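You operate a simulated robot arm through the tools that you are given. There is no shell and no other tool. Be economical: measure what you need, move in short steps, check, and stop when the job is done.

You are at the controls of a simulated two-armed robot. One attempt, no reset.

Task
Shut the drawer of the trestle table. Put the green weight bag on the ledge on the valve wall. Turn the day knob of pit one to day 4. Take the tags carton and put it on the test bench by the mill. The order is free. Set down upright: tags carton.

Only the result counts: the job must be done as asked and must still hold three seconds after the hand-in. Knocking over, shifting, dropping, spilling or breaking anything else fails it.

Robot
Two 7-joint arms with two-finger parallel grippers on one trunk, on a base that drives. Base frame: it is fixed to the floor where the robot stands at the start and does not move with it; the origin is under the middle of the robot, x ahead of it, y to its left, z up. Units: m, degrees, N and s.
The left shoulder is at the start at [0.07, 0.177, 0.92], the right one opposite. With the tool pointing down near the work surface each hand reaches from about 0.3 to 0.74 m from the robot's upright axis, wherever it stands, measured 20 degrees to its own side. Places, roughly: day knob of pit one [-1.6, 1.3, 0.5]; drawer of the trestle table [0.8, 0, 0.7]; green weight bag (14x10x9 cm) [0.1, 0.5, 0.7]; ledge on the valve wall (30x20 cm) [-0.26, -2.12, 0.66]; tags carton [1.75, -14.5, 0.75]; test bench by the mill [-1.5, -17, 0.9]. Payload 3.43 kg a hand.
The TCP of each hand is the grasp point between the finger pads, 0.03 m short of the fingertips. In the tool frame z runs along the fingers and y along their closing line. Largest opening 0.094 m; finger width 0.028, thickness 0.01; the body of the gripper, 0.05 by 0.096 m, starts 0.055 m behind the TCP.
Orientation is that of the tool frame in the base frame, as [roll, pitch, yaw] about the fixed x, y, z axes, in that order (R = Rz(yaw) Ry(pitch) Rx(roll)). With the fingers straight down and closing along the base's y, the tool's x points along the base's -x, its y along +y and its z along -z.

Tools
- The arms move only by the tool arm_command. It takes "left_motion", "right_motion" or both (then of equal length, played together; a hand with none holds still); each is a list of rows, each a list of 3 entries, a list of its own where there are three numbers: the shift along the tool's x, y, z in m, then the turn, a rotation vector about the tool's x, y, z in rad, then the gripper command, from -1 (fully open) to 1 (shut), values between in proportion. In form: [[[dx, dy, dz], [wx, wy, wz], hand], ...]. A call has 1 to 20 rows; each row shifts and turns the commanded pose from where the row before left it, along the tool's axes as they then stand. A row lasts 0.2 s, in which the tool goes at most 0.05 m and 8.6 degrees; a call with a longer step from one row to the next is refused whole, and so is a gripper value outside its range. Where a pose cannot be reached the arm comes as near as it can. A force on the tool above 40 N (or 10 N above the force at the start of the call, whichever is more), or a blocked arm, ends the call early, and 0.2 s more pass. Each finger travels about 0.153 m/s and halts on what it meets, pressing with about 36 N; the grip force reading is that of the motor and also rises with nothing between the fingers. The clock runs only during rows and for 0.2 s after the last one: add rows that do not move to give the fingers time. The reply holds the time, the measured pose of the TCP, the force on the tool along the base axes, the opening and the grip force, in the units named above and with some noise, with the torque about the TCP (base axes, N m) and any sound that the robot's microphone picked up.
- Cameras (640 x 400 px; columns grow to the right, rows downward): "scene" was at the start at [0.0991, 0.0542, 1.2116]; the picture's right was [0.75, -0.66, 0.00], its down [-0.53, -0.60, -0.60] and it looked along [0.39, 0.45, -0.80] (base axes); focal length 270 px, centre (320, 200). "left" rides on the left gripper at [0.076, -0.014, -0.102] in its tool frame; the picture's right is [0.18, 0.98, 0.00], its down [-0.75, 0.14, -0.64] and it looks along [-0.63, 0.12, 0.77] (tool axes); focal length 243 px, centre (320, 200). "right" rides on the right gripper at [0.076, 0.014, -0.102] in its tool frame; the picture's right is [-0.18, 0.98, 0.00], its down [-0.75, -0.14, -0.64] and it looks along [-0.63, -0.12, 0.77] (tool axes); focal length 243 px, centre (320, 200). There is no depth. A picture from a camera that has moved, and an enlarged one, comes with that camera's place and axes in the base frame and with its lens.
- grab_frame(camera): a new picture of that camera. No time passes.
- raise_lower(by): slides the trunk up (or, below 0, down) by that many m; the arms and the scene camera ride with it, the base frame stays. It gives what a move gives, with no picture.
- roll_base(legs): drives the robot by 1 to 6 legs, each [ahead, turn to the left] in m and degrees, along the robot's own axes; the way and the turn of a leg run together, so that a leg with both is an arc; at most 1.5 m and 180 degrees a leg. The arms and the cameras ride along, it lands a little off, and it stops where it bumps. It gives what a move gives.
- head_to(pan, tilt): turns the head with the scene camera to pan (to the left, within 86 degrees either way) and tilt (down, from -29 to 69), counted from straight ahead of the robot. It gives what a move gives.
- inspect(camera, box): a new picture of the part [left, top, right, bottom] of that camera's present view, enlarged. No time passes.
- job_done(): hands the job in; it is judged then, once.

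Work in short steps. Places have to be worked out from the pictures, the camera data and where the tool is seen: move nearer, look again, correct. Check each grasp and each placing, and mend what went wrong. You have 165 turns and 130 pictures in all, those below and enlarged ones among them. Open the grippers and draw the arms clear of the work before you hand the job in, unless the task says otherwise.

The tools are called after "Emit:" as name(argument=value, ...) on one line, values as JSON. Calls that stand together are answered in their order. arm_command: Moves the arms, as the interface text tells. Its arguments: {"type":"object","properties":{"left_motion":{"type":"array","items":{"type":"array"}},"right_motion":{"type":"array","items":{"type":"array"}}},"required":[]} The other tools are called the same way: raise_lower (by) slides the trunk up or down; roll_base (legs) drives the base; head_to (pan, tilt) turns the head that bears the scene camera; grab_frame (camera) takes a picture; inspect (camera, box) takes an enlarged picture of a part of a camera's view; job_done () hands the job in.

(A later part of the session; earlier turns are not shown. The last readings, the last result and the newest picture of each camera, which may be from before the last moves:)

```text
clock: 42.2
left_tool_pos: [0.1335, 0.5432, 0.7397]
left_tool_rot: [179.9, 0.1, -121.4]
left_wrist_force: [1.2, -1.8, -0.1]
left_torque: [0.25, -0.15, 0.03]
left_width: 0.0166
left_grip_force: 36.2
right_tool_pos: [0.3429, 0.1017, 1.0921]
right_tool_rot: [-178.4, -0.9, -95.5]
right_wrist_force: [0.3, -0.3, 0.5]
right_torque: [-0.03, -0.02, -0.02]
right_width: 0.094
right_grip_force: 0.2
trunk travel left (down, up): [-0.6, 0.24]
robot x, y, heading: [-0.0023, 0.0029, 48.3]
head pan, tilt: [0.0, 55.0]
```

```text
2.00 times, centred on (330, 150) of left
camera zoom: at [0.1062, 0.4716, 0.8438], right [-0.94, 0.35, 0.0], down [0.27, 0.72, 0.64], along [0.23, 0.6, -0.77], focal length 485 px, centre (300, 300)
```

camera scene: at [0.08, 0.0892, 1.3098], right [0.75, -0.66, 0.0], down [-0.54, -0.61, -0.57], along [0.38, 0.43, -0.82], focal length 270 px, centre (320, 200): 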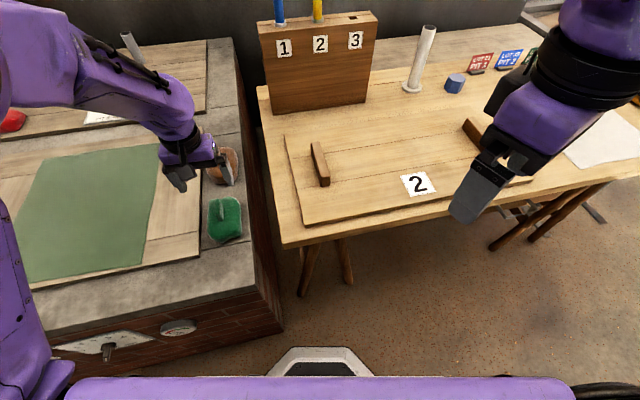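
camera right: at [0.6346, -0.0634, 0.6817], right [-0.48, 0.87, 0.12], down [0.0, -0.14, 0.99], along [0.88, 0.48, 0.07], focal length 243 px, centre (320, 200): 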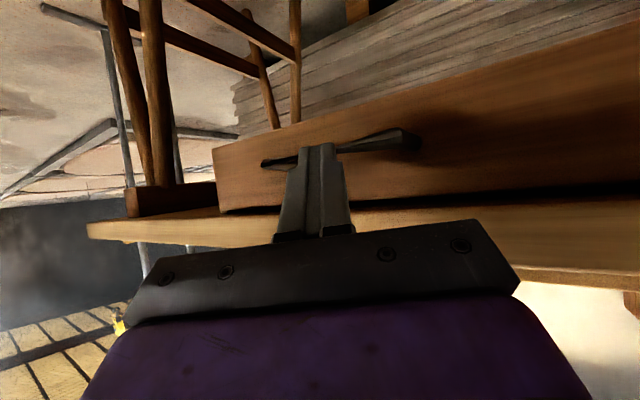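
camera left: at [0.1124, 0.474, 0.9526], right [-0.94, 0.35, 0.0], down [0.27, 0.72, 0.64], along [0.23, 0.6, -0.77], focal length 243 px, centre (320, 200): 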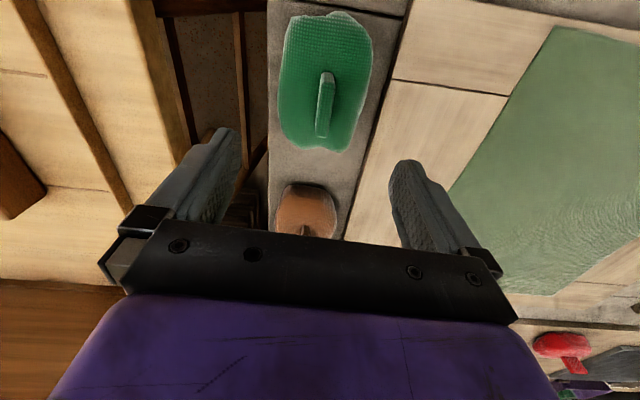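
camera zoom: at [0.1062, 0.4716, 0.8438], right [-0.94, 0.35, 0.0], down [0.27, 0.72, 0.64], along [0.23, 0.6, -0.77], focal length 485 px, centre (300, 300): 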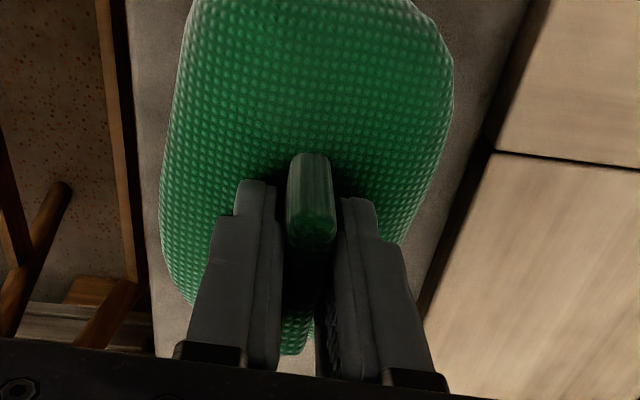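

Tab gripped (width 16.6 mm). I lift slowly.

Emit:
arm_command(left_motion=[[[0, 0, -0.01], [0, 0, 0], 1], [[0, 0, -0.015], [0, 0, 0], 1], [[0, 0, -0.025], [0, 0, 0], 1], [[0, 0, -0.04], [0, 0, 0], 1], [[0, 0, -0.04], [0, 0, 0], 1], [[0, 0, -0.04], [0, 0, 0], 1], [[0, 0, -0.04], [0, 0, 0], 1], [[0, 0, 0], [0, 0, 0], 1]])

Emit:
grab_frame(camera="scene")

```text
clock: 44.0
left_tool_pos: [0.1321, 0.543, 0.9509]
left_tool_rot: [180.0, 0.0, -121.5]
left_wrist_force: [1.0, -0.2, 0.3]
left_torque: [-0.04, 0.01, 0.0]
left_width: 0.0002
left_grip_force: 33.4
right_tool_pos: [0.3455, 0.1027, 1.0925]
right_tool_rot: [-178.6, -1.1, -95.6]
right_wrist_force: [1.6, 0.1, 0.1]
right_torque: [-0.07, 0.0, 0.03]
right_width: 0.0939
right_grip_force: 0.0
trunk travel left (down, up): [-0.6, 0.24]
robot x, y, heading: [0.0002, -0.0006, 48.6]
head pan, tilt: [0.0, 55.0]
```

```text
96 pictures are left
camera scene: at [0.0811, 0.0909, 1.3095], right [0.75, -0.66, 0.0], down [-0.54, -0.61, -0.57], along [0.38, 0.43, -0.82], focal length 270 px, centre (320, 200)
```

scene: 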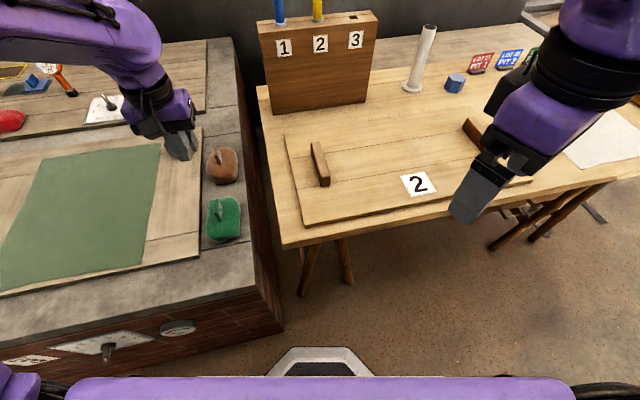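

It slipped off – the grip was too high on the tab. I look again from here.

Emit:
inspect(camera="left", box=[240, 20, 440, 160])

Emit:
inspect(camera="scene", box=[180, 170, 270, 260])

```text
2.86 times, centred on (340, 90) of left
camera zoom: at [0.1047, 0.4716, 1.0546], right [-0.94, 0.35, 0.0], down [0.27, 0.72, 0.64], along [0.23, 0.6, -0.77], focal length 693 px, centre (263, 514)
```

zoom: 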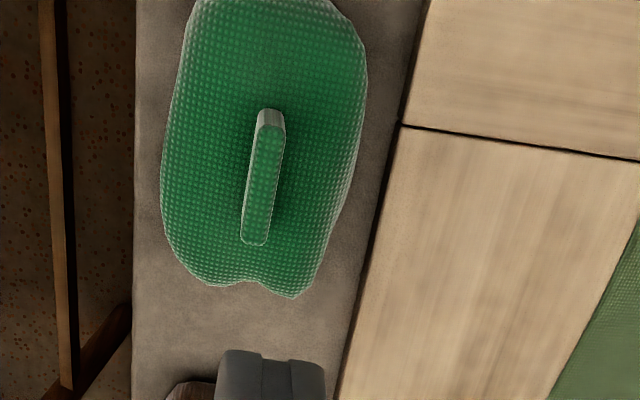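

```text
4.44 times, centred on (225, 215) of scene
camera zoom: at [0.0811, 0.0909, 1.3095], right [0.75, -0.66, 0.0], down [-0.54, -0.61, -0.57], along [0.38, 0.43, -0.82], focal length 1202 px, centre (742, 133)
```

zoom: 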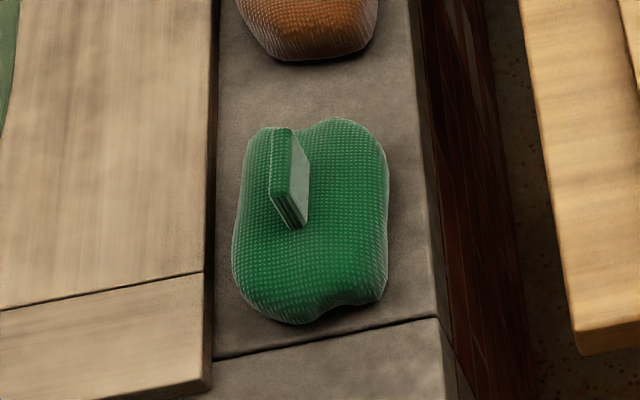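

Both views now agree: tab ends (0.125,0.529) and (0.147,0.566), top z=0.74, base about 0.70. I regrip centred and deeper.

Emit:
arm_command(left_motion=[[[-0.001, 0, 0.035], [0, 0, 0], -1], [[-0.001, 0, 0.035], [0, 0, 0], -1], [[-0.001, 0, 0.035], [0, 0, 0], -1], [[-0.001, 0, 0.035], [0, 0, 0], -1], [[-0.001, 0, 0.035], [0, 0, 0], -1], [[-0.001, 0, 0.025], [0, 0, 0], -1], [[0, 0, 0.01], [0, 0, 0], -1], [[0, 0, 0.008], [0, 0, 0], -1], [[0, 0, 0], [0, 0, 0], -1], [[0, 0, 0], [0, 0, 0], 0.3], [[0, 0, 0], [0, 0, 0], 1], [[0, 0, 0], [0, 0, 0], 1], [[0, 0, 0], [0, 0, 0], 1], [[0, 0, 0], [0, 0, 0], 1]])

Emit:
inspect(camera="left", box=[180, 50, 480, 250])

Emit:
inspect(camera="scene", box=[150, 130, 300, 250])

```text
clock: 46.5
left_tool_pos: [0.139, 0.5485, 0.7385]
left_tool_rot: [-179.8, 0.9, -121.3]
left_wrist_force: [-4.1, -10.1, 28.3]
left_torque: [-1.33, -0.66, -0.42]
left_width: 0.0172
left_grip_force: 35.5
right_tool_pos: [0.3415, 0.0973, 1.0943]
right_tool_rot: [-178.3, -0.7, -95.7]
right_wrist_force: [0.3, -0.6, 0.1]
right_torque: [0.02, -0.02, 0.01]
right_width: 0.0942
right_grip_force: 0.0
trunk travel left (down, up): [-0.6, 0.24]
robot x, y, heading: [-0.0039, -0.0042, 48.3]
head pan, tilt: [0.0, 55.0]
stopped in row 12 (left hand): the force on the tool passed its limit at 46 N (the readings are from after the stop); the commanded pose is now the measured one
```

```text
2.00 times, centred on (330, 150) of left
camera zoom: at [0.1096, 0.4753, 0.8415], right [-0.93, 0.36, -0.01], down [0.26, 0.71, 0.65], along [0.24, 0.61, -0.76], focal length 485 px, centre (300, 300)
```

zoom: 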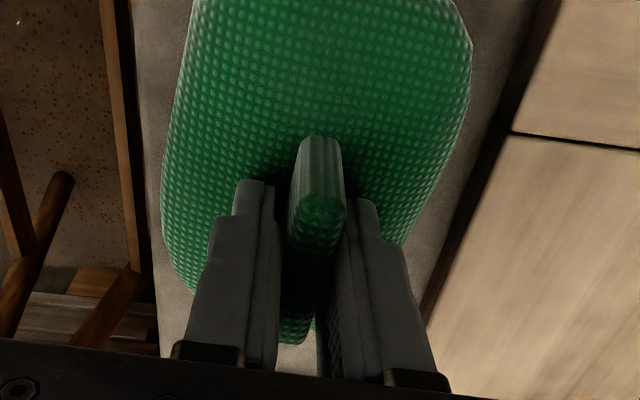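

```text
3.33 times, centred on (225, 190) of scene
camera zoom: at [0.0775, 0.0844, 1.3105], right [0.75, -0.66, 0.0], down [-0.54, -0.61, -0.58], along [0.38, 0.43, -0.82], focal length 901 px, centre (637, 233)
```

zoom: 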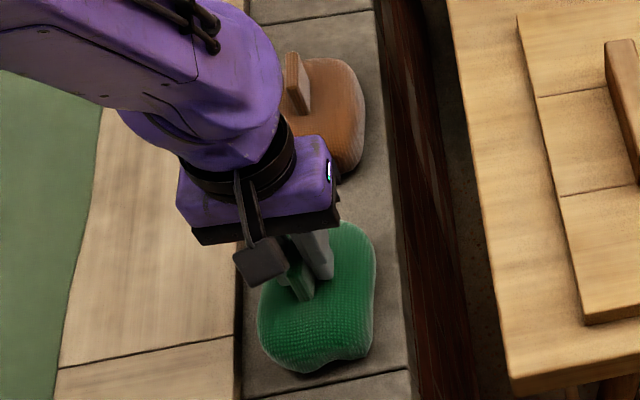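

The tips now rest on the bag's body with the tab fully between the pads. I lift very slowly and check the width.

Emit:
arm_command(left_motion=[[[0, 0, -0.003], [0, 0, 0], 1], [[0, 0, -0.003], [0, 0, 0], 1], [[0, 0, -0.003], [0, 0, 0], 1], [[0, 0, -0.003], [0, 0, 0], 1], [[0, 0, -0.003], [0, 0, 0], 1], [[0, 0, -0.003], [0, 0, 0], 1], [[0, 0, -0.003], [0, 0, 0], 1], [[0, 0, -0.003], [0, 0, 0], 1]])

Emit:
inspect(camera="left", box=[180, 50, 480, 250])

```text
clock: 48.3
left_tool_pos: [0.1393, 0.5508, 0.7589]
left_tool_rot: [-179.8, 0.6, -121.4]
left_wrist_force: [0.7, -0.2, -9.0]
left_torque: [-0.02, -0.03, -0.01]
left_width: 0.0162
left_grip_force: 35.8
right_tool_pos: [0.344, 0.1023, 1.0927]
right_tool_rot: [-178.5, -0.9, -95.6]
right_wrist_force: [0.6, 0.5, -1.0]
right_torque: [-0.01, 0.0, 0.02]
right_width: 0.0939
right_grip_force: 0.0
trunk travel left (down, up): [-0.6, 0.24]
robot x, y, heading: [-0.0003, -0.0026, 48.5]
head pan, tilt: [0.0, 55.0]
```

```text
2.00 times, centred on (330, 150) of left
camera zoom: at [0.111, 0.4794, 0.8613], right [-0.94, 0.35, 0.0], down [0.27, 0.71, 0.65], along [0.23, 0.61, -0.76], focal length 485 px, centre (300, 300)
```

zoom: 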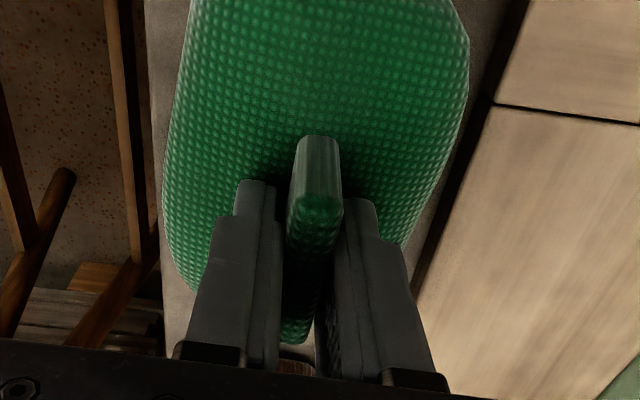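

The bag is hanging (about 9 N, width steady). I lift further, gently.

Emit:
arm_command(left_motion=[[[0, 0, -0.006], [0, 0, 0], 1], [[0, 0, -0.01], [0, 0, 0], 1], [[0, 0, -0.012], [0, 0, 0], 1], [[0, 0, -0.012], [0, 0, 0], 1], [[0, 0, -0.012], [0, 0, 0], 1], [[0, 0, -0.012], [0, 0, 0], 1], [[0, 0, -0.012], [0, 0, 0], 1], [[0, 0, -0.012], [0, 0, 0], 1], [[0, 0, -0.012], [0, 0, 0], 1], [[0, 0, -0.012], [0, 0, 0], 1], [[0, 0, -0.012], [0, 0, 0], 1], [[0, 0, -0.01], [0, 0, 0], 1], [[0, 0, -0.006], [0, 0, 0], 1]])

Emit:
grab_frame(camera="scene")

Emit:
inspect(camera="left", box=[180, 50, 480, 250])

```text
clock: 51.1
left_tool_pos: [0.1379, 0.5504, 0.8975]
left_tool_rot: [-179.8, 0.6, -121.3]
left_wrist_force: [0.2, -0.6, -9.3]
left_torque: [0.01, -0.02, 0.0]
left_width: 0.0163
left_grip_force: 36.2
right_tool_pos: [0.3451, 0.1024, 1.0921]
right_tool_rot: [-178.6, -1.0, -95.8]
right_wrist_force: [-0.1, -0.2, 0.5]
right_torque: [-0.01, 0.0, 0.01]
right_width: 0.0941
right_grip_force: 0.2
trunk travel left (down, up): [-0.6, 0.24]
robot x, y, heading: [0.0026, -0.0013, 48.7]
head pan, tilt: [0.0, 55.0]
```

```text
90 pictures are left
camera scene: at [0.081, 0.0911, 1.3095], right [0.75, -0.66, 0.0], down [-0.54, -0.61, -0.57], along [0.38, 0.43, -0.82], focal length 270 px, centre (320, 200)
```

scene: 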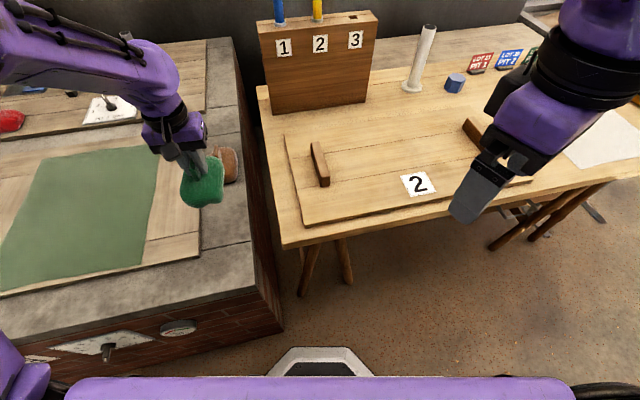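

```text
2.00 times, centred on (330, 150) of left
camera zoom: at [0.1107, 0.4783, 1.0008], right [-0.94, 0.35, -0.01], down [0.27, 0.71, 0.65], along [0.23, 0.61, -0.76], focal length 485 px, centre (300, 300)
```

zoom: 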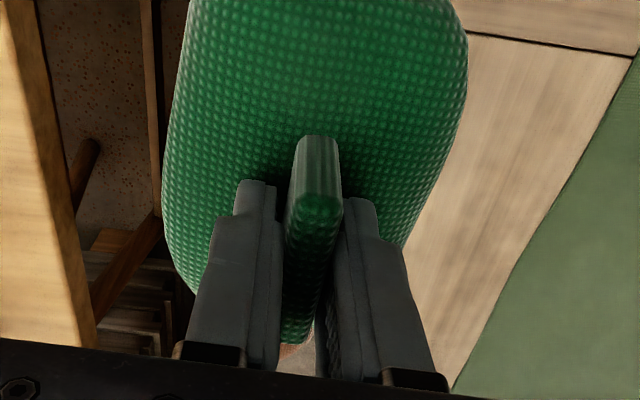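

Bag securely held (0.9 kg). I raise the trunk so it clears the table items, then turn toward the valve wall.

Emit:
raise_lower(by=0.15)

Emit:
roll_base(legs=[[0, -76], [0, -76.7]])

Emit:
head_to(pan=0, tilt=30)

Emit:
grab_frame(camera="scene")

```text
clock: 52.9
left_tool_pos: [0.1386, 0.5513, 1.0475]
left_tool_rot: [-179.8, 0.6, -121.5]
left_wrist_force: [-0.6, 0.0, -8.8]
left_torque: [0.04, 0.0, 0.0]
left_width: 0.0164
left_grip_force: 36.1
right_tool_pos: [0.3456, 0.103, 1.2416]
right_tool_rot: [-178.5, -1.1, -95.7]
right_wrist_force: [-0.5, -0.3, -0.6]
right_torque: [0.01, 0.02, 0.0]
right_width: 0.0939
right_grip_force: 0.1
trunk travel left (down, up): [-0.75, 0.09]
robot x, y, heading: [0.001, -0.0023, 48.6]
head pan, tilt: [0.0, 55.0]
```

```text
clock: 59.8
left_tool_pos: [0.1399, -0.5521, 1.0475]
left_tool_rot: [-179.8, 0.6, 87.2]
left_wrist_force: [0.7, -0.7, -9.5]
left_torque: [0.01, 0.02, 0.02]
left_width: 0.0165
left_grip_force: 35.5
right_tool_pos: [-0.255, -0.2547, 1.2422]
right_tool_rot: [-178.5, -1.0, 112.9]
right_wrist_force: [0.1, 0.8, -0.4]
right_torque: [-0.01, -0.01, 0.02]
right_width: 0.0941
right_grip_force: 0.0
trunk travel left (down, up): [-0.75, 0.09]
robot x, y, heading: [0.001, 0.0003, -102.9]
head pan, tilt: [0.0, 55.0]
```

```text
clock: 60.7
left_tool_pos: [0.1391, -0.551, 1.0479]
left_tool_rot: [-179.7, 0.4, 87.1]
left_wrist_force: [0.6, -0.6, -9.3]
left_torque: [-0.02, 0.05, 0.0]
left_width: 0.0161
left_grip_force: 36.5
right_tool_pos: [-0.2539, -0.2564, 1.2425]
right_tool_rot: [-178.5, -1.0, 112.9]
right_wrist_force: [-0.6, -0.3, 0.4]
right_torque: [-0.04, 0.06, 0.02]
right_width: 0.0941
right_grip_force: 0.0
trunk travel left (down, up): [-0.75, 0.09]
robot x, y, heading: [-0.0033, -0.0006, -103.1]
head pan, tilt: [0.0, 30.0]
```

```text
88 pictures are left
camera scene: at [-0.0316, -0.1399, 1.4954], right [-0.97, 0.22, 0.0], down [0.11, 0.49, -0.87], along [-0.19, -0.84, -0.5], focal length 270 px, centre (320, 200)
```

scene: 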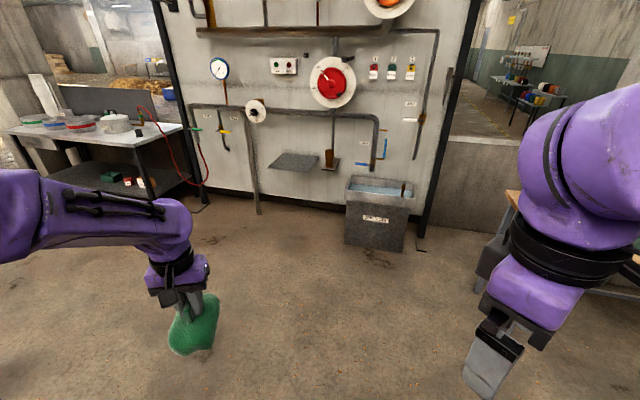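

The wall is angled: its normal points along about (0.45,0.89). I will stop at about (-0.11,-1.4) facing -117°, then look closely.

Emit:
roll_base(legs=[[0, 9], [1.3, 0], [0, -23]])

Emit:
head_to(pan=8, tilt=45)

Emit:
grab_frame(camera="scene")

Emit:
grab_frame(camera="left")

```text
clock: 69.2
left_tool_pos: [-0.0845, -1.8796, 1.0479]
left_tool_rot: [-179.8, 0.4, 73.5]
left_wrist_force: [0.5, -0.5, -9.2]
left_torque: [-0.01, 0.01, -0.03]
left_width: 0.0162
left_grip_force: 35.9
right_tool_pos: [-0.3964, -1.4981, 1.2422]
right_tool_rot: [-178.5, -1.1, 99.1]
right_wrist_force: [0.0, -0.7, 0.4]
right_torque: [-0.01, -0.02, -0.02]
right_width: 0.0939
right_grip_force: 0.1
trunk travel left (down, up): [-0.75, 0.09]
robot x, y, heading: [-0.0891, -1.3095, -116.8]
head pan, tilt: [0.0, 30.0]
```

```text
clock: 69.9
left_tool_pos: [-0.0851, -1.8798, 1.0478]
left_tool_rot: [-180.0, 0.5, 73.5]
left_wrist_force: [0.3, 0.5, -8.9]
left_torque: [0.03, 0.01, 0.01]
left_width: 0.0165
left_grip_force: 36.3
right_tool_pos: [-0.399, -1.4991, 1.2424]
right_tool_rot: [-178.5, -1.0, 99.0]
right_wrist_force: [0.0, -0.4, -1.0]
right_torque: [0.03, 0.02, 0.02]
right_width: 0.0939
right_grip_force: 0.0
trunk travel left (down, up): [-0.75, 0.09]
robot x, y, heading: [-0.0901, -1.3106, -117.1]
head pan, tilt: [8.0, 45.0]
```

```text
87 pictures are left
camera scene: at [-0.1388, -1.4347, 1.473], right [-0.95, 0.32, 0.0], down [0.23, 0.67, -0.71], along [-0.23, -0.67, -0.71], focal length 270 px, centre (320, 200)
```

scene: 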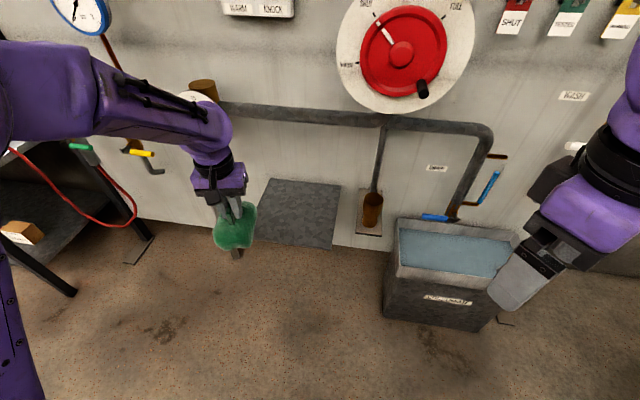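

```text
86 pictures are left
camera left: at [-0.0764, -1.8004, 1.1505], right [0.99, -0.1, 0.0], down [-0.08, -0.76, 0.65], along [-0.07, -0.64, -0.76], focal length 243 px, centre (320, 200)
```

left: 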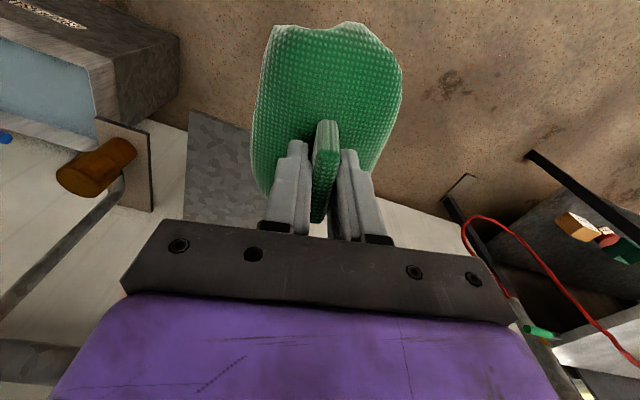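

Triangulation puts the ledge's front-right corner at (-0.358,-1.954,0.66). I zoom to see where its back edge is.

Emit:
inspect(camera="scene", box=[200, 150, 400, 270])

```text
3.20 times, centred on (300, 210) of scene
camera zoom: at [-0.1388, -1.4347, 1.473], right [-0.95, 0.32, 0.0], down [0.23, 0.67, -0.71], along [-0.23, -0.67, -0.71], focal length 865 px, centre (384, 168)
```

zoom: 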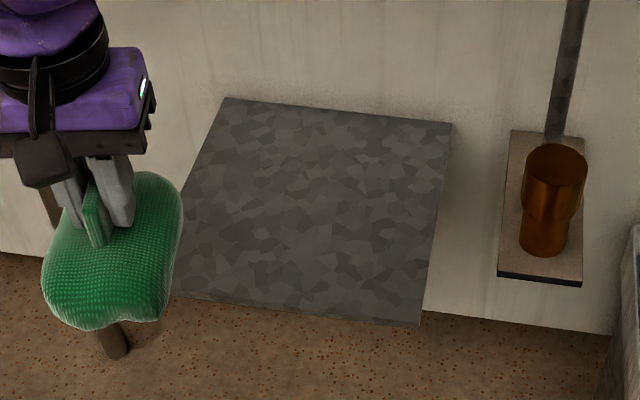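

The plate looks deeper than expected, perhaps sloping; I take another view from the right camera.

Emit:
grab_frame(camera="right")

Emit:
inspect(camera="left", box=[120, 80, 280, 230])

```text
84 pictures are left
camera right: at [-0.3922, -1.422, 1.3455], right [1.0, -0.03, -0.03], down [0.0, -0.78, 0.63], along [-0.04, -0.63, -0.77], focal length 243 px, centre (320, 200)
```

right: 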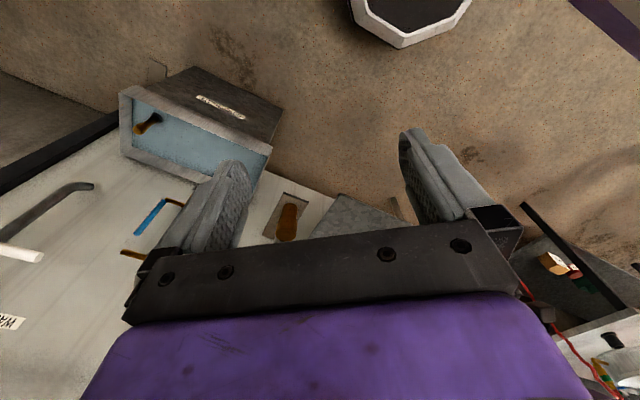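

```text
2.67 times, centred on (200, 155) of left
camera zoom: at [-0.0764, -1.8004, 1.1505], right [0.99, -0.1, 0.0], down [-0.08, -0.76, 0.65], along [-0.07, -0.64, -0.76], focal length 647 px, centre (640, 320)
```

zoom: 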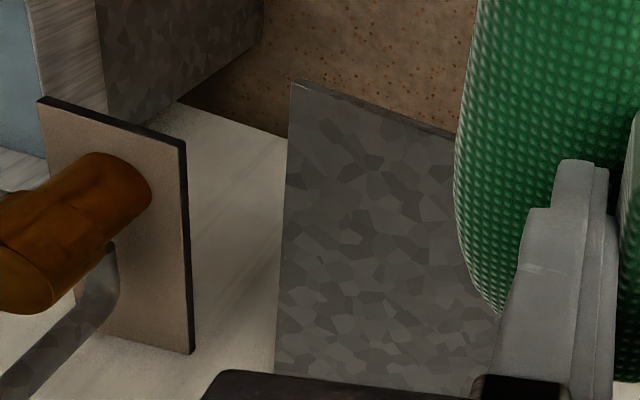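

Both cameras agree the ledge is level at z≈0.66, spanning roughly (-0.36,-1.95) to (-0.24,-2.41). I drive 0.2 m closer.

Emit:
roll_base(legs=[[0.2, 0]])

Emit:
grab_frame(camera="left")

Emit:
grab_frame(camera="scene")

```text
clock: 71.5
left_tool_pos: [-0.1737, -2.0572, 1.0479]
left_tool_rot: [-179.9, 0.8, 73.5]
left_wrist_force: [-0.1, 0.4, -9.4]
left_torque: [0.0, -0.05, 0.0]
left_width: 0.0164
left_grip_force: 35.9
right_tool_pos: [-0.488, -1.6774, 1.2432]
right_tool_rot: [-178.4, -1.1, 99.1]
right_wrist_force: [-0.2, -0.6, -0.1]
right_torque: [-0.02, -0.02, -0.02]
right_width: 0.094
right_grip_force: 0.0
trunk travel left (down, up): [-0.75, 0.09]
robot x, y, heading: [-0.1788, -1.4911, -116.6]
head pan, tilt: [8.0, 45.0]
```

```text
82 pictures are left
camera left: at [-0.1654, -1.9791, 1.1512], right [0.99, -0.1, -0.01], down [-0.08, -0.76, 0.65], along [-0.07, -0.65, -0.76], focal length 243 px, centre (320, 200)
```

left: 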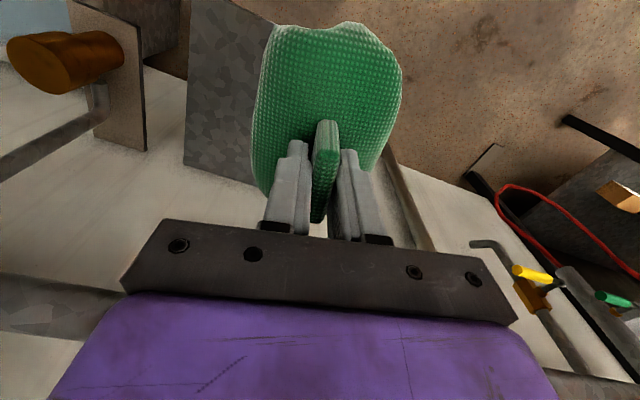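

```text
81 pictures are left
camera scene: at [-0.2279, -1.6131, 1.4731], right [-0.95, 0.32, 0.0], down [0.23, 0.67, -0.71], along [-0.23, -0.67, -0.71], focal length 270 px, centre (320, 200)
```

scene: 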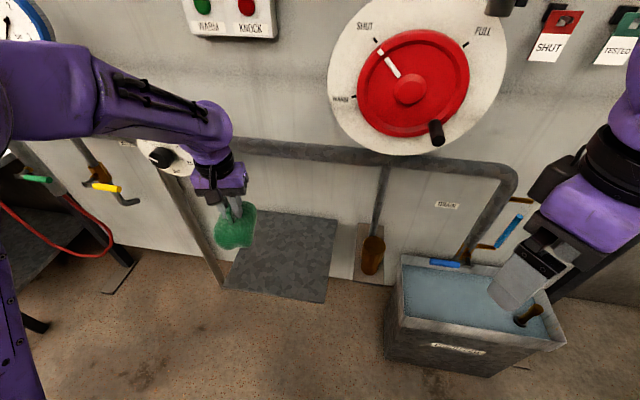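

Ledge corners confirmed: centre about (-0.29,-2.18), level at 0.66. I align the bag with the ledge and carry it over (-0.28,-2.14).

Emit:
arm_command(left_motion=[[[0, 0, 0], [0, 0, 0.0915], 1], [[0, 0, 0], [0, 0, 0.0915], 1], [[-0.0203, -0.0095, 0], [0, 0, 0], 1], [[-0.0203, -0.0095, 0], [0, 0, 0], 1], [[-0.0203, -0.0095, 0], [0, 0, 0], 1], [[-0.0203, -0.0095, 0], [0, 0, 0], 1], [[-0.0203, -0.0095, 0], [0, 0, 0], 1], [[-0.0203, -0.0095, 0], [0, 0, 0], 1], [[0, 0, 0], [0, 0, 0], 1]])

Emit:
raise_lower(by=-0.22)

Emit:
grab_frame(camera="scene")

Emit:
grab_frame(camera="left")

```text
clock: 73.5
left_tool_pos: [-0.2799, -2.1419, 1.0485]
left_tool_rot: [-179.9, 0.4, 63.0]
left_wrist_force: [-0.5, 0.5, -8.9]
left_torque: [-0.01, 0.0, -0.07]
left_width: 0.0164
left_grip_force: 36.8
right_tool_pos: [-0.4883, -1.6786, 1.2421]
right_tool_rot: [-178.5, -1.0, 99.1]
right_wrist_force: [0.1, 0.0, -0.5]
right_torque: [-0.01, 0.01, -0.02]
right_width: 0.0937
right_grip_force: 0.0
trunk travel left (down, up): [-0.75, 0.09]
robot x, y, heading: [-0.1775, -1.4894, -116.6]
head pan, tilt: [8.0, 45.0]
```

```text
clock: 75.8
left_tool_pos: [-0.2805, -2.1425, 0.8282]
left_tool_rot: [-179.8, 0.5, 63.1]
left_wrist_force: [-0.4, 0.0, -9.0]
left_torque: [0.0, -0.01, 0.0]
left_width: 0.0161
left_grip_force: 36.0
right_tool_pos: [-0.4866, -1.6786, 1.0228]
right_tool_rot: [-178.5, -0.9, 99.0]
right_wrist_force: [0.8, 0.6, 0.9]
right_torque: [0.0, 0.01, 0.02]
right_width: 0.0942
right_grip_force: 0.1
trunk travel left (down, up): [-0.53, 0.31]
robot x, y, heading: [-0.18, -1.4911, -116.7]
head pan, tilt: [8.0, 45.0]
```

```text
80 pictures are left
camera scene: at [-0.2289, -1.6147, 1.2529], right [-0.95, 0.32, 0.0], down [0.23, 0.67, -0.71], along [-0.23, -0.67, -0.71], focal length 270 px, centre (320, 200)
```

scene: 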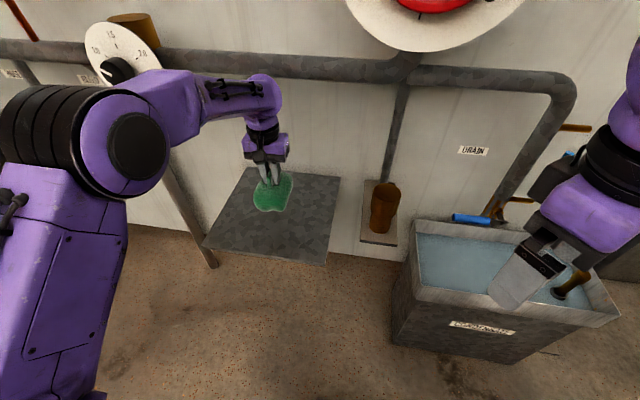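

```text
79 pictures are left
camera left: at [-0.258, -2.0662, 0.931], right [0.96, -0.28, 0.0], down [-0.21, -0.73, 0.65], along [-0.19, -0.62, -0.76], focal length 243 px, centre (320, 200)
```

left: 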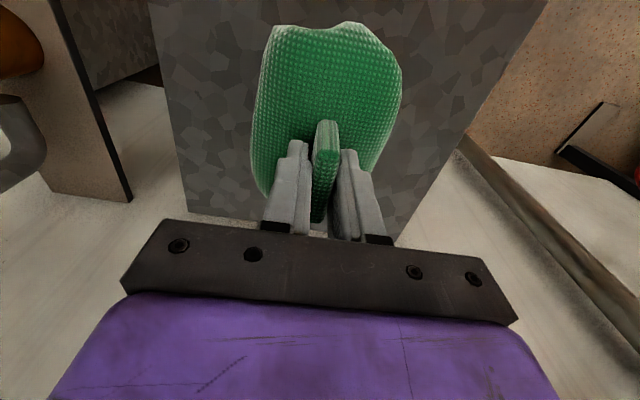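

The bag hangs over the ledge with good margins. I lower it gently.

Emit:
arm_command(left_motion=[[[0, 0, 0.013], [0, 0, 0], 1], [[0, 0, 0.013], [0, 0, 0], 1], [[0, 0, 0.013], [0, 0, 0], 1], [[0, 0, 0.013], [0, 0, 0], 1], [[0, 0, 0.01], [0, 0, 0], 1], [[0, 0, 0.005], [0, 0, 0], 1], [[0, 0, 0.003], [0, 0, 0], 1], [[0, 0, 0], [0, 0, 0], 1]])

```text
clock: 77.7
left_tool_pos: [-0.2802, -2.1425, 0.7569]
left_tool_rot: [-179.9, 0.4, 63.0]
left_wrist_force: [0.5, -0.3, -9.5]
left_torque: [-0.05, 0.02, -0.04]
left_width: 0.0164
left_grip_force: 36.7
right_tool_pos: [-0.4893, -1.678, 1.0217]
right_tool_rot: [-178.6, -1.0, 99.1]
right_wrist_force: [0.7, 0.0, -0.6]
right_torque: [-0.01, 0.01, 0.0]
right_width: 0.0939
right_grip_force: 0.0
trunk travel left (down, up): [-0.53, 0.31]
robot x, y, heading: [-0.1792, -1.4897, -116.8]
head pan, tilt: [8.0, 45.0]
```

Still hanging free. I lower a few more millimetres.

Emit:
arm_command(left_motion=[[[0, 0, 0.003], [0, 0, 0], 1], [[0, 0, 0.003], [0, 0, 0], 1], [[0, 0, 0.003], [0, 0, 0], 1], [[0, 0, 0], [0, 0, 0], 1]])

Emit:
grab_frame(camera="scene")

```text
clock: 78.7
left_tool_pos: [-0.2816, -2.1419, 0.748]
left_tool_rot: [-179.9, 0.5, 63.0]
left_wrist_force: [-0.2, -0.1, -9.2]
left_torque: [0.0, 0.01, -0.01]
left_width: 0.0164
left_grip_force: 36.0
right_tool_pos: [-0.4886, -1.6782, 1.0226]
right_tool_rot: [-178.5, -1.0, 99.1]
right_wrist_force: [0.0, 0.5, -0.4]
right_torque: [-0.01, 0.0, 0.01]
right_width: 0.094
right_grip_force: 0.0
trunk travel left (down, up): [-0.53, 0.31]
robot x, y, heading: [-0.1784, -1.488, -116.9]
head pan, tilt: [8.0, 45.0]
```

```text
78 pictures are left
camera scene: at [-0.229, -1.6148, 1.2529], right [-0.95, 0.32, 0.0], down [0.23, 0.67, -0.71], along [-0.23, -0.67, -0.71], focal length 270 px, centre (320, 200)
```

scene: 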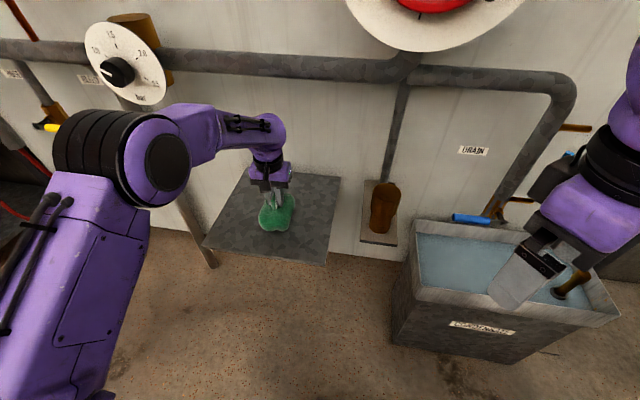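

No contact yet; continue down.

Emit:
arm_command(left_motion=[[[0, 0, 0.002], [0, 0, 0], 1], [[0, 0, 0.002], [0, 0, 0], 1], [[0, 0, 0.002], [0, 0, 0], 1], [[0, 0, 0], [0, 0, 0], 1]])

Emit:
arm_command(left_motion=[[[0, 0, 0.002], [0, 0, 0], 1], [[0, 0, 0.002], [0, 0, 0], 1], [[0, 0, 0], [0, 0, 0], 1]])

```text
clock: 79.7
left_tool_pos: [-0.2813, -2.1427, 0.7466]
left_tool_rot: [180.0, 1.0, 63.1]
left_wrist_force: [1.5, -4.3, 20.1]
left_torque: [1.03, -0.02, -0.06]
left_width: 0.0166
left_grip_force: 35.4
right_tool_pos: [-0.4873, -1.6762, 1.024]
right_tool_rot: [-178.4, -0.9, 99.1]
right_wrist_force: [-0.1, -0.4, 0.0]
right_torque: [0.0, 0.01, -0.01]
right_width: 0.0939
right_grip_force: 0.0
trunk travel left (down, up): [-0.53, 0.31]
robot x, y, heading: [-0.1847, -1.4922, -116.8]
head pan, tilt: [8.0, 45.0]
```

```text
clock: 80.2
left_tool_pos: [-0.2808, -2.1424, 0.7477]
left_tool_rot: [179.9, 1.1, 62.9]
left_wrist_force: [2.6, 6.0, 15.6]
left_torque: [1.69, -0.39, -0.27]
left_width: 0.0163
left_grip_force: 35.7
right_tool_pos: [-0.4875, -1.6748, 1.0225]
right_tool_rot: [-178.4, -0.9, 99.2]
right_wrist_force: [-0.7, -0.1, 0.3]
right_torque: [-0.01, -0.01, 0.04]
right_width: 0.0939
right_grip_force: 0.0
trunk travel left (down, up): [-0.53, 0.31]
robot x, y, heading: [-0.1806, -1.4902, -116.8]
head pan, tilt: [8.0, 45.0]
stopped in row 2 (left hand): the force on the tool passed its limit at 42 N (the readings are from after the stop); the commanded pose is now the measured one
```

Contact. I ease up 1 mm, open, then withdraw straight up.

Emit:
arm_command(left_motion=[[[0, 0, -0.001], [0, 0, 0], 1], [[0, 0, 0], [0, 0, 0], 0.5], [[0, 0, 0], [0, 0, 0], 0], [[0, 0, 0], [0, 0, 0], -0.5], [[0, 0, 0], [0, 0, 0], -0.5], [[0, 0, -0.01], [0, 0, 0], -0.5], [[0, 0, -0.02], [0, 0, 0], -0.5], [[0, 0, -0.03], [0, 0, 0], -0.5], [[0, 0, -0.04], [0, 0, 0], -0.5], [[0, 0, -0.04], [0, 0, 0], -0.5], [[0, 0, 0], [0, 0, 0], -0.5]])

Emit:
grab_frame(camera="scene")

Emit:
grab_frame(camera="left")

```text
clock: 82.6
left_tool_pos: [-0.2798, -2.1413, 0.884]
left_tool_rot: [-179.9, 1.0, 63.0]
left_wrist_force: [0.4, -0.4, -1.2]
left_torque: [0.04, 0.02, 0.04]
left_width: 0.0705
left_grip_force: 0.2
right_tool_pos: [-0.4885, -1.6782, 1.0222]
right_tool_rot: [-178.5, -1.0, 99.1]
right_wrist_force: [0.4, -0.3, 0.3]
right_torque: [0.0, 0.01, 0.01]
right_width: 0.0939
right_grip_force: 0.1
trunk travel left (down, up): [-0.53, 0.31]
robot x, y, heading: [-0.1857, -1.4908, -116.6]
head pan, tilt: [8.0, 45.0]
```

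```text
77 pictures are left
camera scene: at [-0.2288, -1.6141, 1.253], right [-0.95, 0.32, 0.0], down [0.23, 0.67, -0.71], along [-0.23, -0.67, -0.71], focal length 270 px, centre (320, 200)
```

scene: 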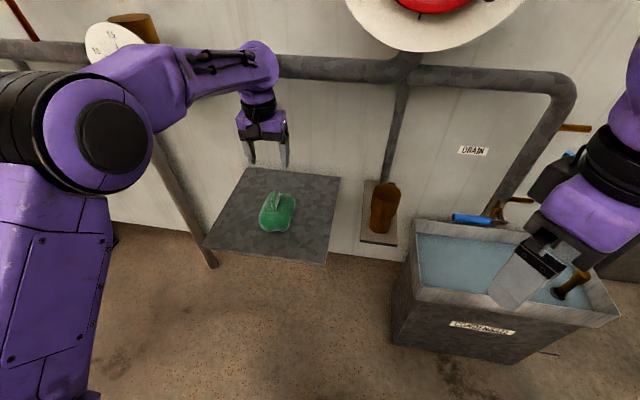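

```text
76 pictures are left
camera left: at [-0.2574, -2.0648, 0.9861], right [0.96, -0.28, 0.0], down [-0.21, -0.73, 0.66], along [-0.19, -0.63, -0.76], focal length 243 px, centre (320, 200)
```

left: 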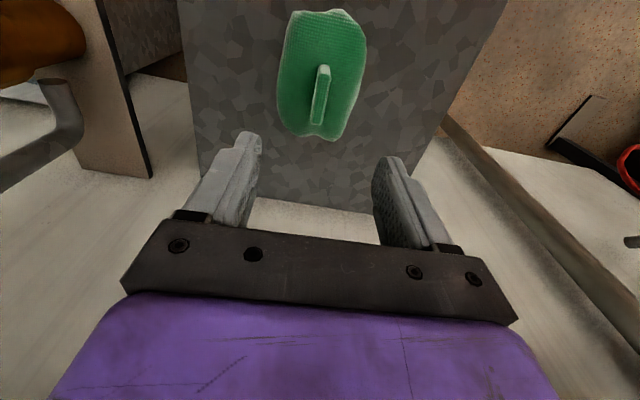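

The bag sits well on the ledge. I back away from the wall, then tuck the left arm and turn toward pit one.

Emit:
roll_base(legs=[[-0.5, 0]])

Emit:
arm_command(left_motion=[[[0.03, 0, -0.02], [0, 0, 0], -1], [[0.03, 0, -0.02], [0, 0, 0], -1], [[0.03, 0, -0.02], [0, 0, 0], -1], [[0.03, 0, -0.02], [0, 0, 0], -1], [[0.03, 0, -0.02], [0, 0, 0], -1], [[0.03, 0, -0.02], [0, 0, 0], -1], [[0.03, 0, -0.02], [0, 0, 0], -1], [[0, 0, 0], [0, 0, 0], -1]])

Emit:
roll_base(legs=[[0, -103]])

Emit:
head_to(pan=0, tilt=30)

Emit:
grab_frame(camera="scene")

```text
clock: 85.5
left_tool_pos: [-0.0636, -1.7026, 0.8848]
left_tool_rot: [-180.0, 1.1, 62.5]
left_wrist_force: [0.0, -0.1, 0.7]
left_torque: [-0.01, 0.01, 0.02]
left_width: 0.0706
left_grip_force: 0.1
right_tool_pos: [-0.2687, -1.2377, 1.0218]
right_tool_rot: [-178.5, -1.0, 98.7]
right_wrist_force: [0.7, 0.4, -0.1]
right_torque: [-0.01, -0.02, -0.01]
right_width: 0.0944
right_grip_force: 0.0
trunk travel left (down, up): [-0.53, 0.31]
robot x, y, heading: [0.0419, -1.0529, -117.0]
head pan, tilt: [8.0, 45.0]
```

```text
clock: 87.3
left_tool_pos: [0.0354, -1.5165, 1.0182]
left_tool_rot: [179.9, 1.1, 62.5]
left_wrist_force: [-0.1, -0.2, -0.2]
left_torque: [0.07, -0.01, 0.01]
left_width: 0.0939
left_grip_force: 0.0
right_tool_pos: [-0.2669, -1.2384, 1.0223]
right_tool_rot: [-178.4, -1.0, 98.6]
right_wrist_force: [0.5, -0.3, -0.3]
right_torque: [0.04, 0.01, 0.0]
right_width: 0.0941
right_grip_force: 0.1
trunk travel left (down, up): [-0.53, 0.31]
robot x, y, heading: [0.0433, -1.0559, -117.0]
head pan, tilt: [8.0, 45.0]
```

```text
clock: 92.0
left_tool_pos: [-0.4098, -0.9539, 1.0193]
left_tool_rot: [-180.0, 1.0, -39.2]
left_wrist_force: [-0.1, -0.1, 0.1]
left_torque: [0.03, 0.01, 0.02]
left_width: 0.094
left_grip_force: 0.1
right_tool_pos: [-0.0768, -0.7138, 1.023]
right_tool_rot: [-178.6, -0.9, -3.2]
right_wrist_force: [-0.8, -0.3, 0.9]
right_torque: [0.0, 0.01, 0.02]
right_width: 0.0939
right_grip_force: 0.0
trunk travel left (down, up): [-0.53, 0.31]
robot x, y, heading: [0.043, -1.0545, 141.4]
head pan, tilt: [8.0, 45.0]
```

```text
clock: 92.7
left_tool_pos: [-0.4098, -0.9549, 1.019]
left_tool_rot: [180.0, 1.0, -39.2]
left_wrist_force: [0.4, -0.8, 0.3]
left_torque: [-0.02, -0.01, -0.01]
left_width: 0.0941
left_grip_force: 0.1
right_tool_pos: [-0.0759, -0.7145, 1.022]
right_tool_rot: [-178.5, -1.0, -3.0]
right_wrist_force: [-0.9, 1.2, 1.0]
right_torque: [0.02, 0.01, -0.02]
right_width: 0.094
right_grip_force: 0.1
trunk travel left (down, up): [-0.53, 0.31]
robot x, y, heading: [0.0406, -1.0582, 141.2]
head pan, tilt: [0.0, 30.0]
```

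```text
75 pictures are left
camera scene: at [-0.0678, -0.9671, 1.2756], right [0.63, 0.78, 0.0], down [0.39, -0.31, -0.87], along [-0.67, 0.54, -0.5], focal length 270 px, centre (320, 200)
```

scene: 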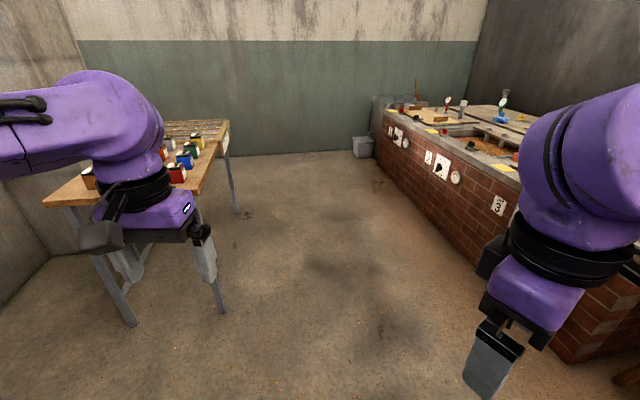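

Pit one (label 1) is the farthest, with its knob near (-1.61,1.28). I drive to about (-1.84,0.62) and face the brick wall.

Emit:
roll_base(legs=[[0, -3.5], [1.25, 0], [1.27, 0], [0, -78]])

Emit:
head_to(pan=0, tilt=45)

Emit:
grab_frame(camera="scene")

```text
clock: 108.8
left_tool_pos: [-1.7495, 1.1398, 1.0195]
left_tool_rot: [180.0, 1.0, -121.7]
left_wrist_force: [1.2, 0.2, 0.6]
left_torque: [0.04, 0.0, 0.01]
left_width: 0.094
left_grip_force: 0.1
right_tool_pos: [-1.4668, 0.8424, 1.0226]
right_tool_rot: [-178.5, -1.1, -85.7]
right_wrist_force: [-0.2, 0.0, -0.4]
right_torque: [0.02, 0.01, -0.01]
right_width: 0.0938
right_grip_force: 0.0
trunk travel left (down, up): [-0.53, 0.31]
robot x, y, heading: [-1.7901, 0.6778, 58.7]
head pan, tilt: [0.0, 30.0]
```

```text
clock: 109.6
left_tool_pos: [-1.7508, 1.1397, 1.0176]
left_tool_rot: [-180.0, 1.0, -121.7]
left_wrist_force: [-0.2, 0.3, -0.4]
left_torque: [0.0, 0.01, -0.02]
left_width: 0.094
left_grip_force: 0.1
right_tool_pos: [-1.4684, 0.8419, 1.0223]
right_tool_rot: [-178.5, -1.0, -85.6]
right_wrist_force: [-0.3, -1.0, -0.1]
right_torque: [-0.01, 0.02, -0.01]
right_width: 0.094
right_grip_force: 0.1
trunk travel left (down, up): [-0.53, 0.31]
robot x, y, heading: [-1.7897, 0.6849, 58.7]
head pan, tilt: [0.0, 45.0]
```

```text
74 pictures are left
camera scene: at [-1.721, 0.7919, 1.2531], right [0.85, -0.52, 0.0], down [-0.37, -0.6, -0.71], along [0.37, 0.6, -0.71], focal length 270 px, centre (320, 200)
```

scene: 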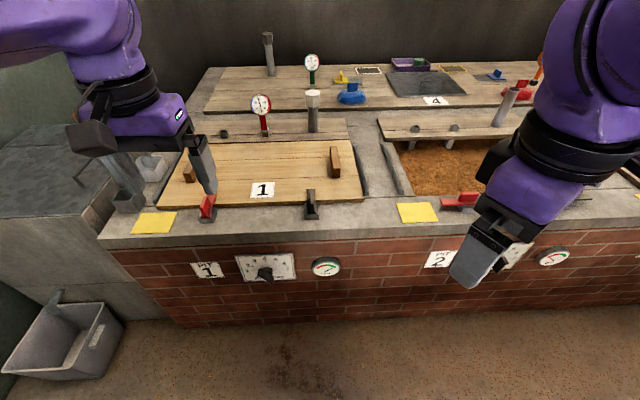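

Emit:
inspect(camera="scene", box=[180, 230, 360, 310])

```text
3.56 times, centred on (270, 270) of scene
camera zoom: at [-1.721, 0.7919, 1.2531], right [0.85, -0.52, 0.0], down [-0.37, -0.6, -0.71], along [0.37, 0.6, -0.71], focal length 961 px, centre (498, -49)
```

zoom: 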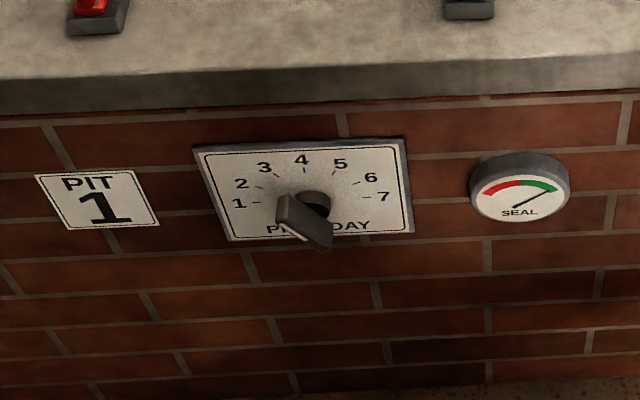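

The dial has days 1–7 with 4 at the top; the bar knob's pointing end is unclear from above. I back off 0.2 m and lower the trunk to get level with it.

Emit:
roll_base(legs=[[-0.22, 0]])

Emit:
raise_lower(by=-0.4)

Emit:
head_to(pan=14, tilt=22)

Emit:
grab_frame(camera="scene")

```text
clock: 111.3
left_tool_pos: [-1.8629, 0.9539, 1.0194]
left_tool_rot: [-179.9, 1.2, -121.7]
left_wrist_force: [-1.7, -0.5, 0.6]
left_torque: [0.01, -0.01, -0.03]
left_width: 0.094
left_grip_force: 0.1
right_tool_pos: [-1.5817, 0.6557, 1.0226]
right_tool_rot: [-178.5, -1.0, -85.6]
right_wrist_force: [0.6, -0.6, -0.1]
right_torque: [-0.03, -0.03, -0.01]
right_width: 0.0939
right_grip_force: 0.0
trunk travel left (down, up): [-0.53, 0.31]
robot x, y, heading: [-1.9021, 0.497, 58.7]
head pan, tilt: [0.0, 45.0]
```

```text
clock: 115.1
left_tool_pos: [-1.8629, 0.9552, 0.6174]
left_tool_rot: [-180.0, 1.0, -121.7]
left_wrist_force: [0.5, -0.5, 0.3]
left_torque: [-0.03, 0.01, 0.0]
left_width: 0.0938
left_grip_force: 0.1
right_tool_pos: [-1.5815, 0.6555, 0.6215]
right_tool_rot: [-178.6, -1.0, -85.6]
right_wrist_force: [-0.6, -0.2, 0.0]
right_torque: [-0.04, 0.01, -0.02]
right_width: 0.094
right_grip_force: 0.1
trunk travel left (down, up): [-0.13, 0.71]
robot x, y, heading: [-1.9041, 0.4938, 58.5]
head pan, tilt: [0.0, 45.0]
```

```text
clock: 116.0
left_tool_pos: [-1.8629, 0.9551, 0.6187]
left_tool_rot: [-179.9, 1.1, -121.7]
left_wrist_force: [0.0, -1.0, 1.1]
left_torque: [-0.01, -0.02, 0.01]
left_width: 0.0941
left_grip_force: 0.0
right_tool_pos: [-1.5803, 0.655, 0.6222]
right_tool_rot: [-178.4, -1.0, -85.6]
right_wrist_force: [1.1, 0.0, -1.2]
right_torque: [0.02, 0.02, 0.01]
right_width: 0.0941
right_grip_force: 0.1
trunk travel left (down, up): [-0.13, 0.71]
robot x, y, heading: [-1.9016, 0.4933, 58.7]
head pan, tilt: [14.0, 22.0]
```

```text
72 pictures are left
camera scene: at [-1.8492, 0.625, 0.8884], right [0.95, -0.3, 0.0], down [-0.11, -0.36, -0.93], along [0.28, 0.88, -0.38], focal length 270 px, centre (320, 200)
```

scene: 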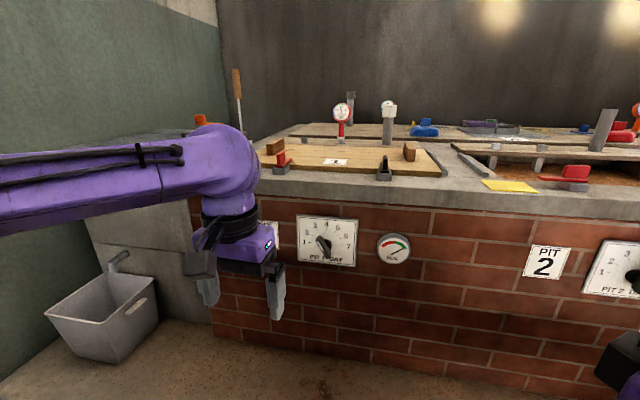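

Emit:
inspect(camera="scene", box=[285, 205, 369, 275])

```text
5.71 times, centred on (327, 240) of scene
camera zoom: at [-1.8492, 0.625, 0.8884], right [0.95, -0.3, 0.0], down [-0.11, -0.36, -0.93], along [0.28, 0.88, -0.38], focal length 1545 px, centre (280, -29)
```

zoom: 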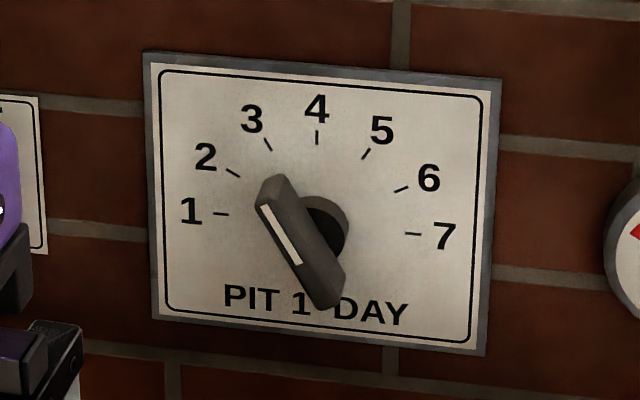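

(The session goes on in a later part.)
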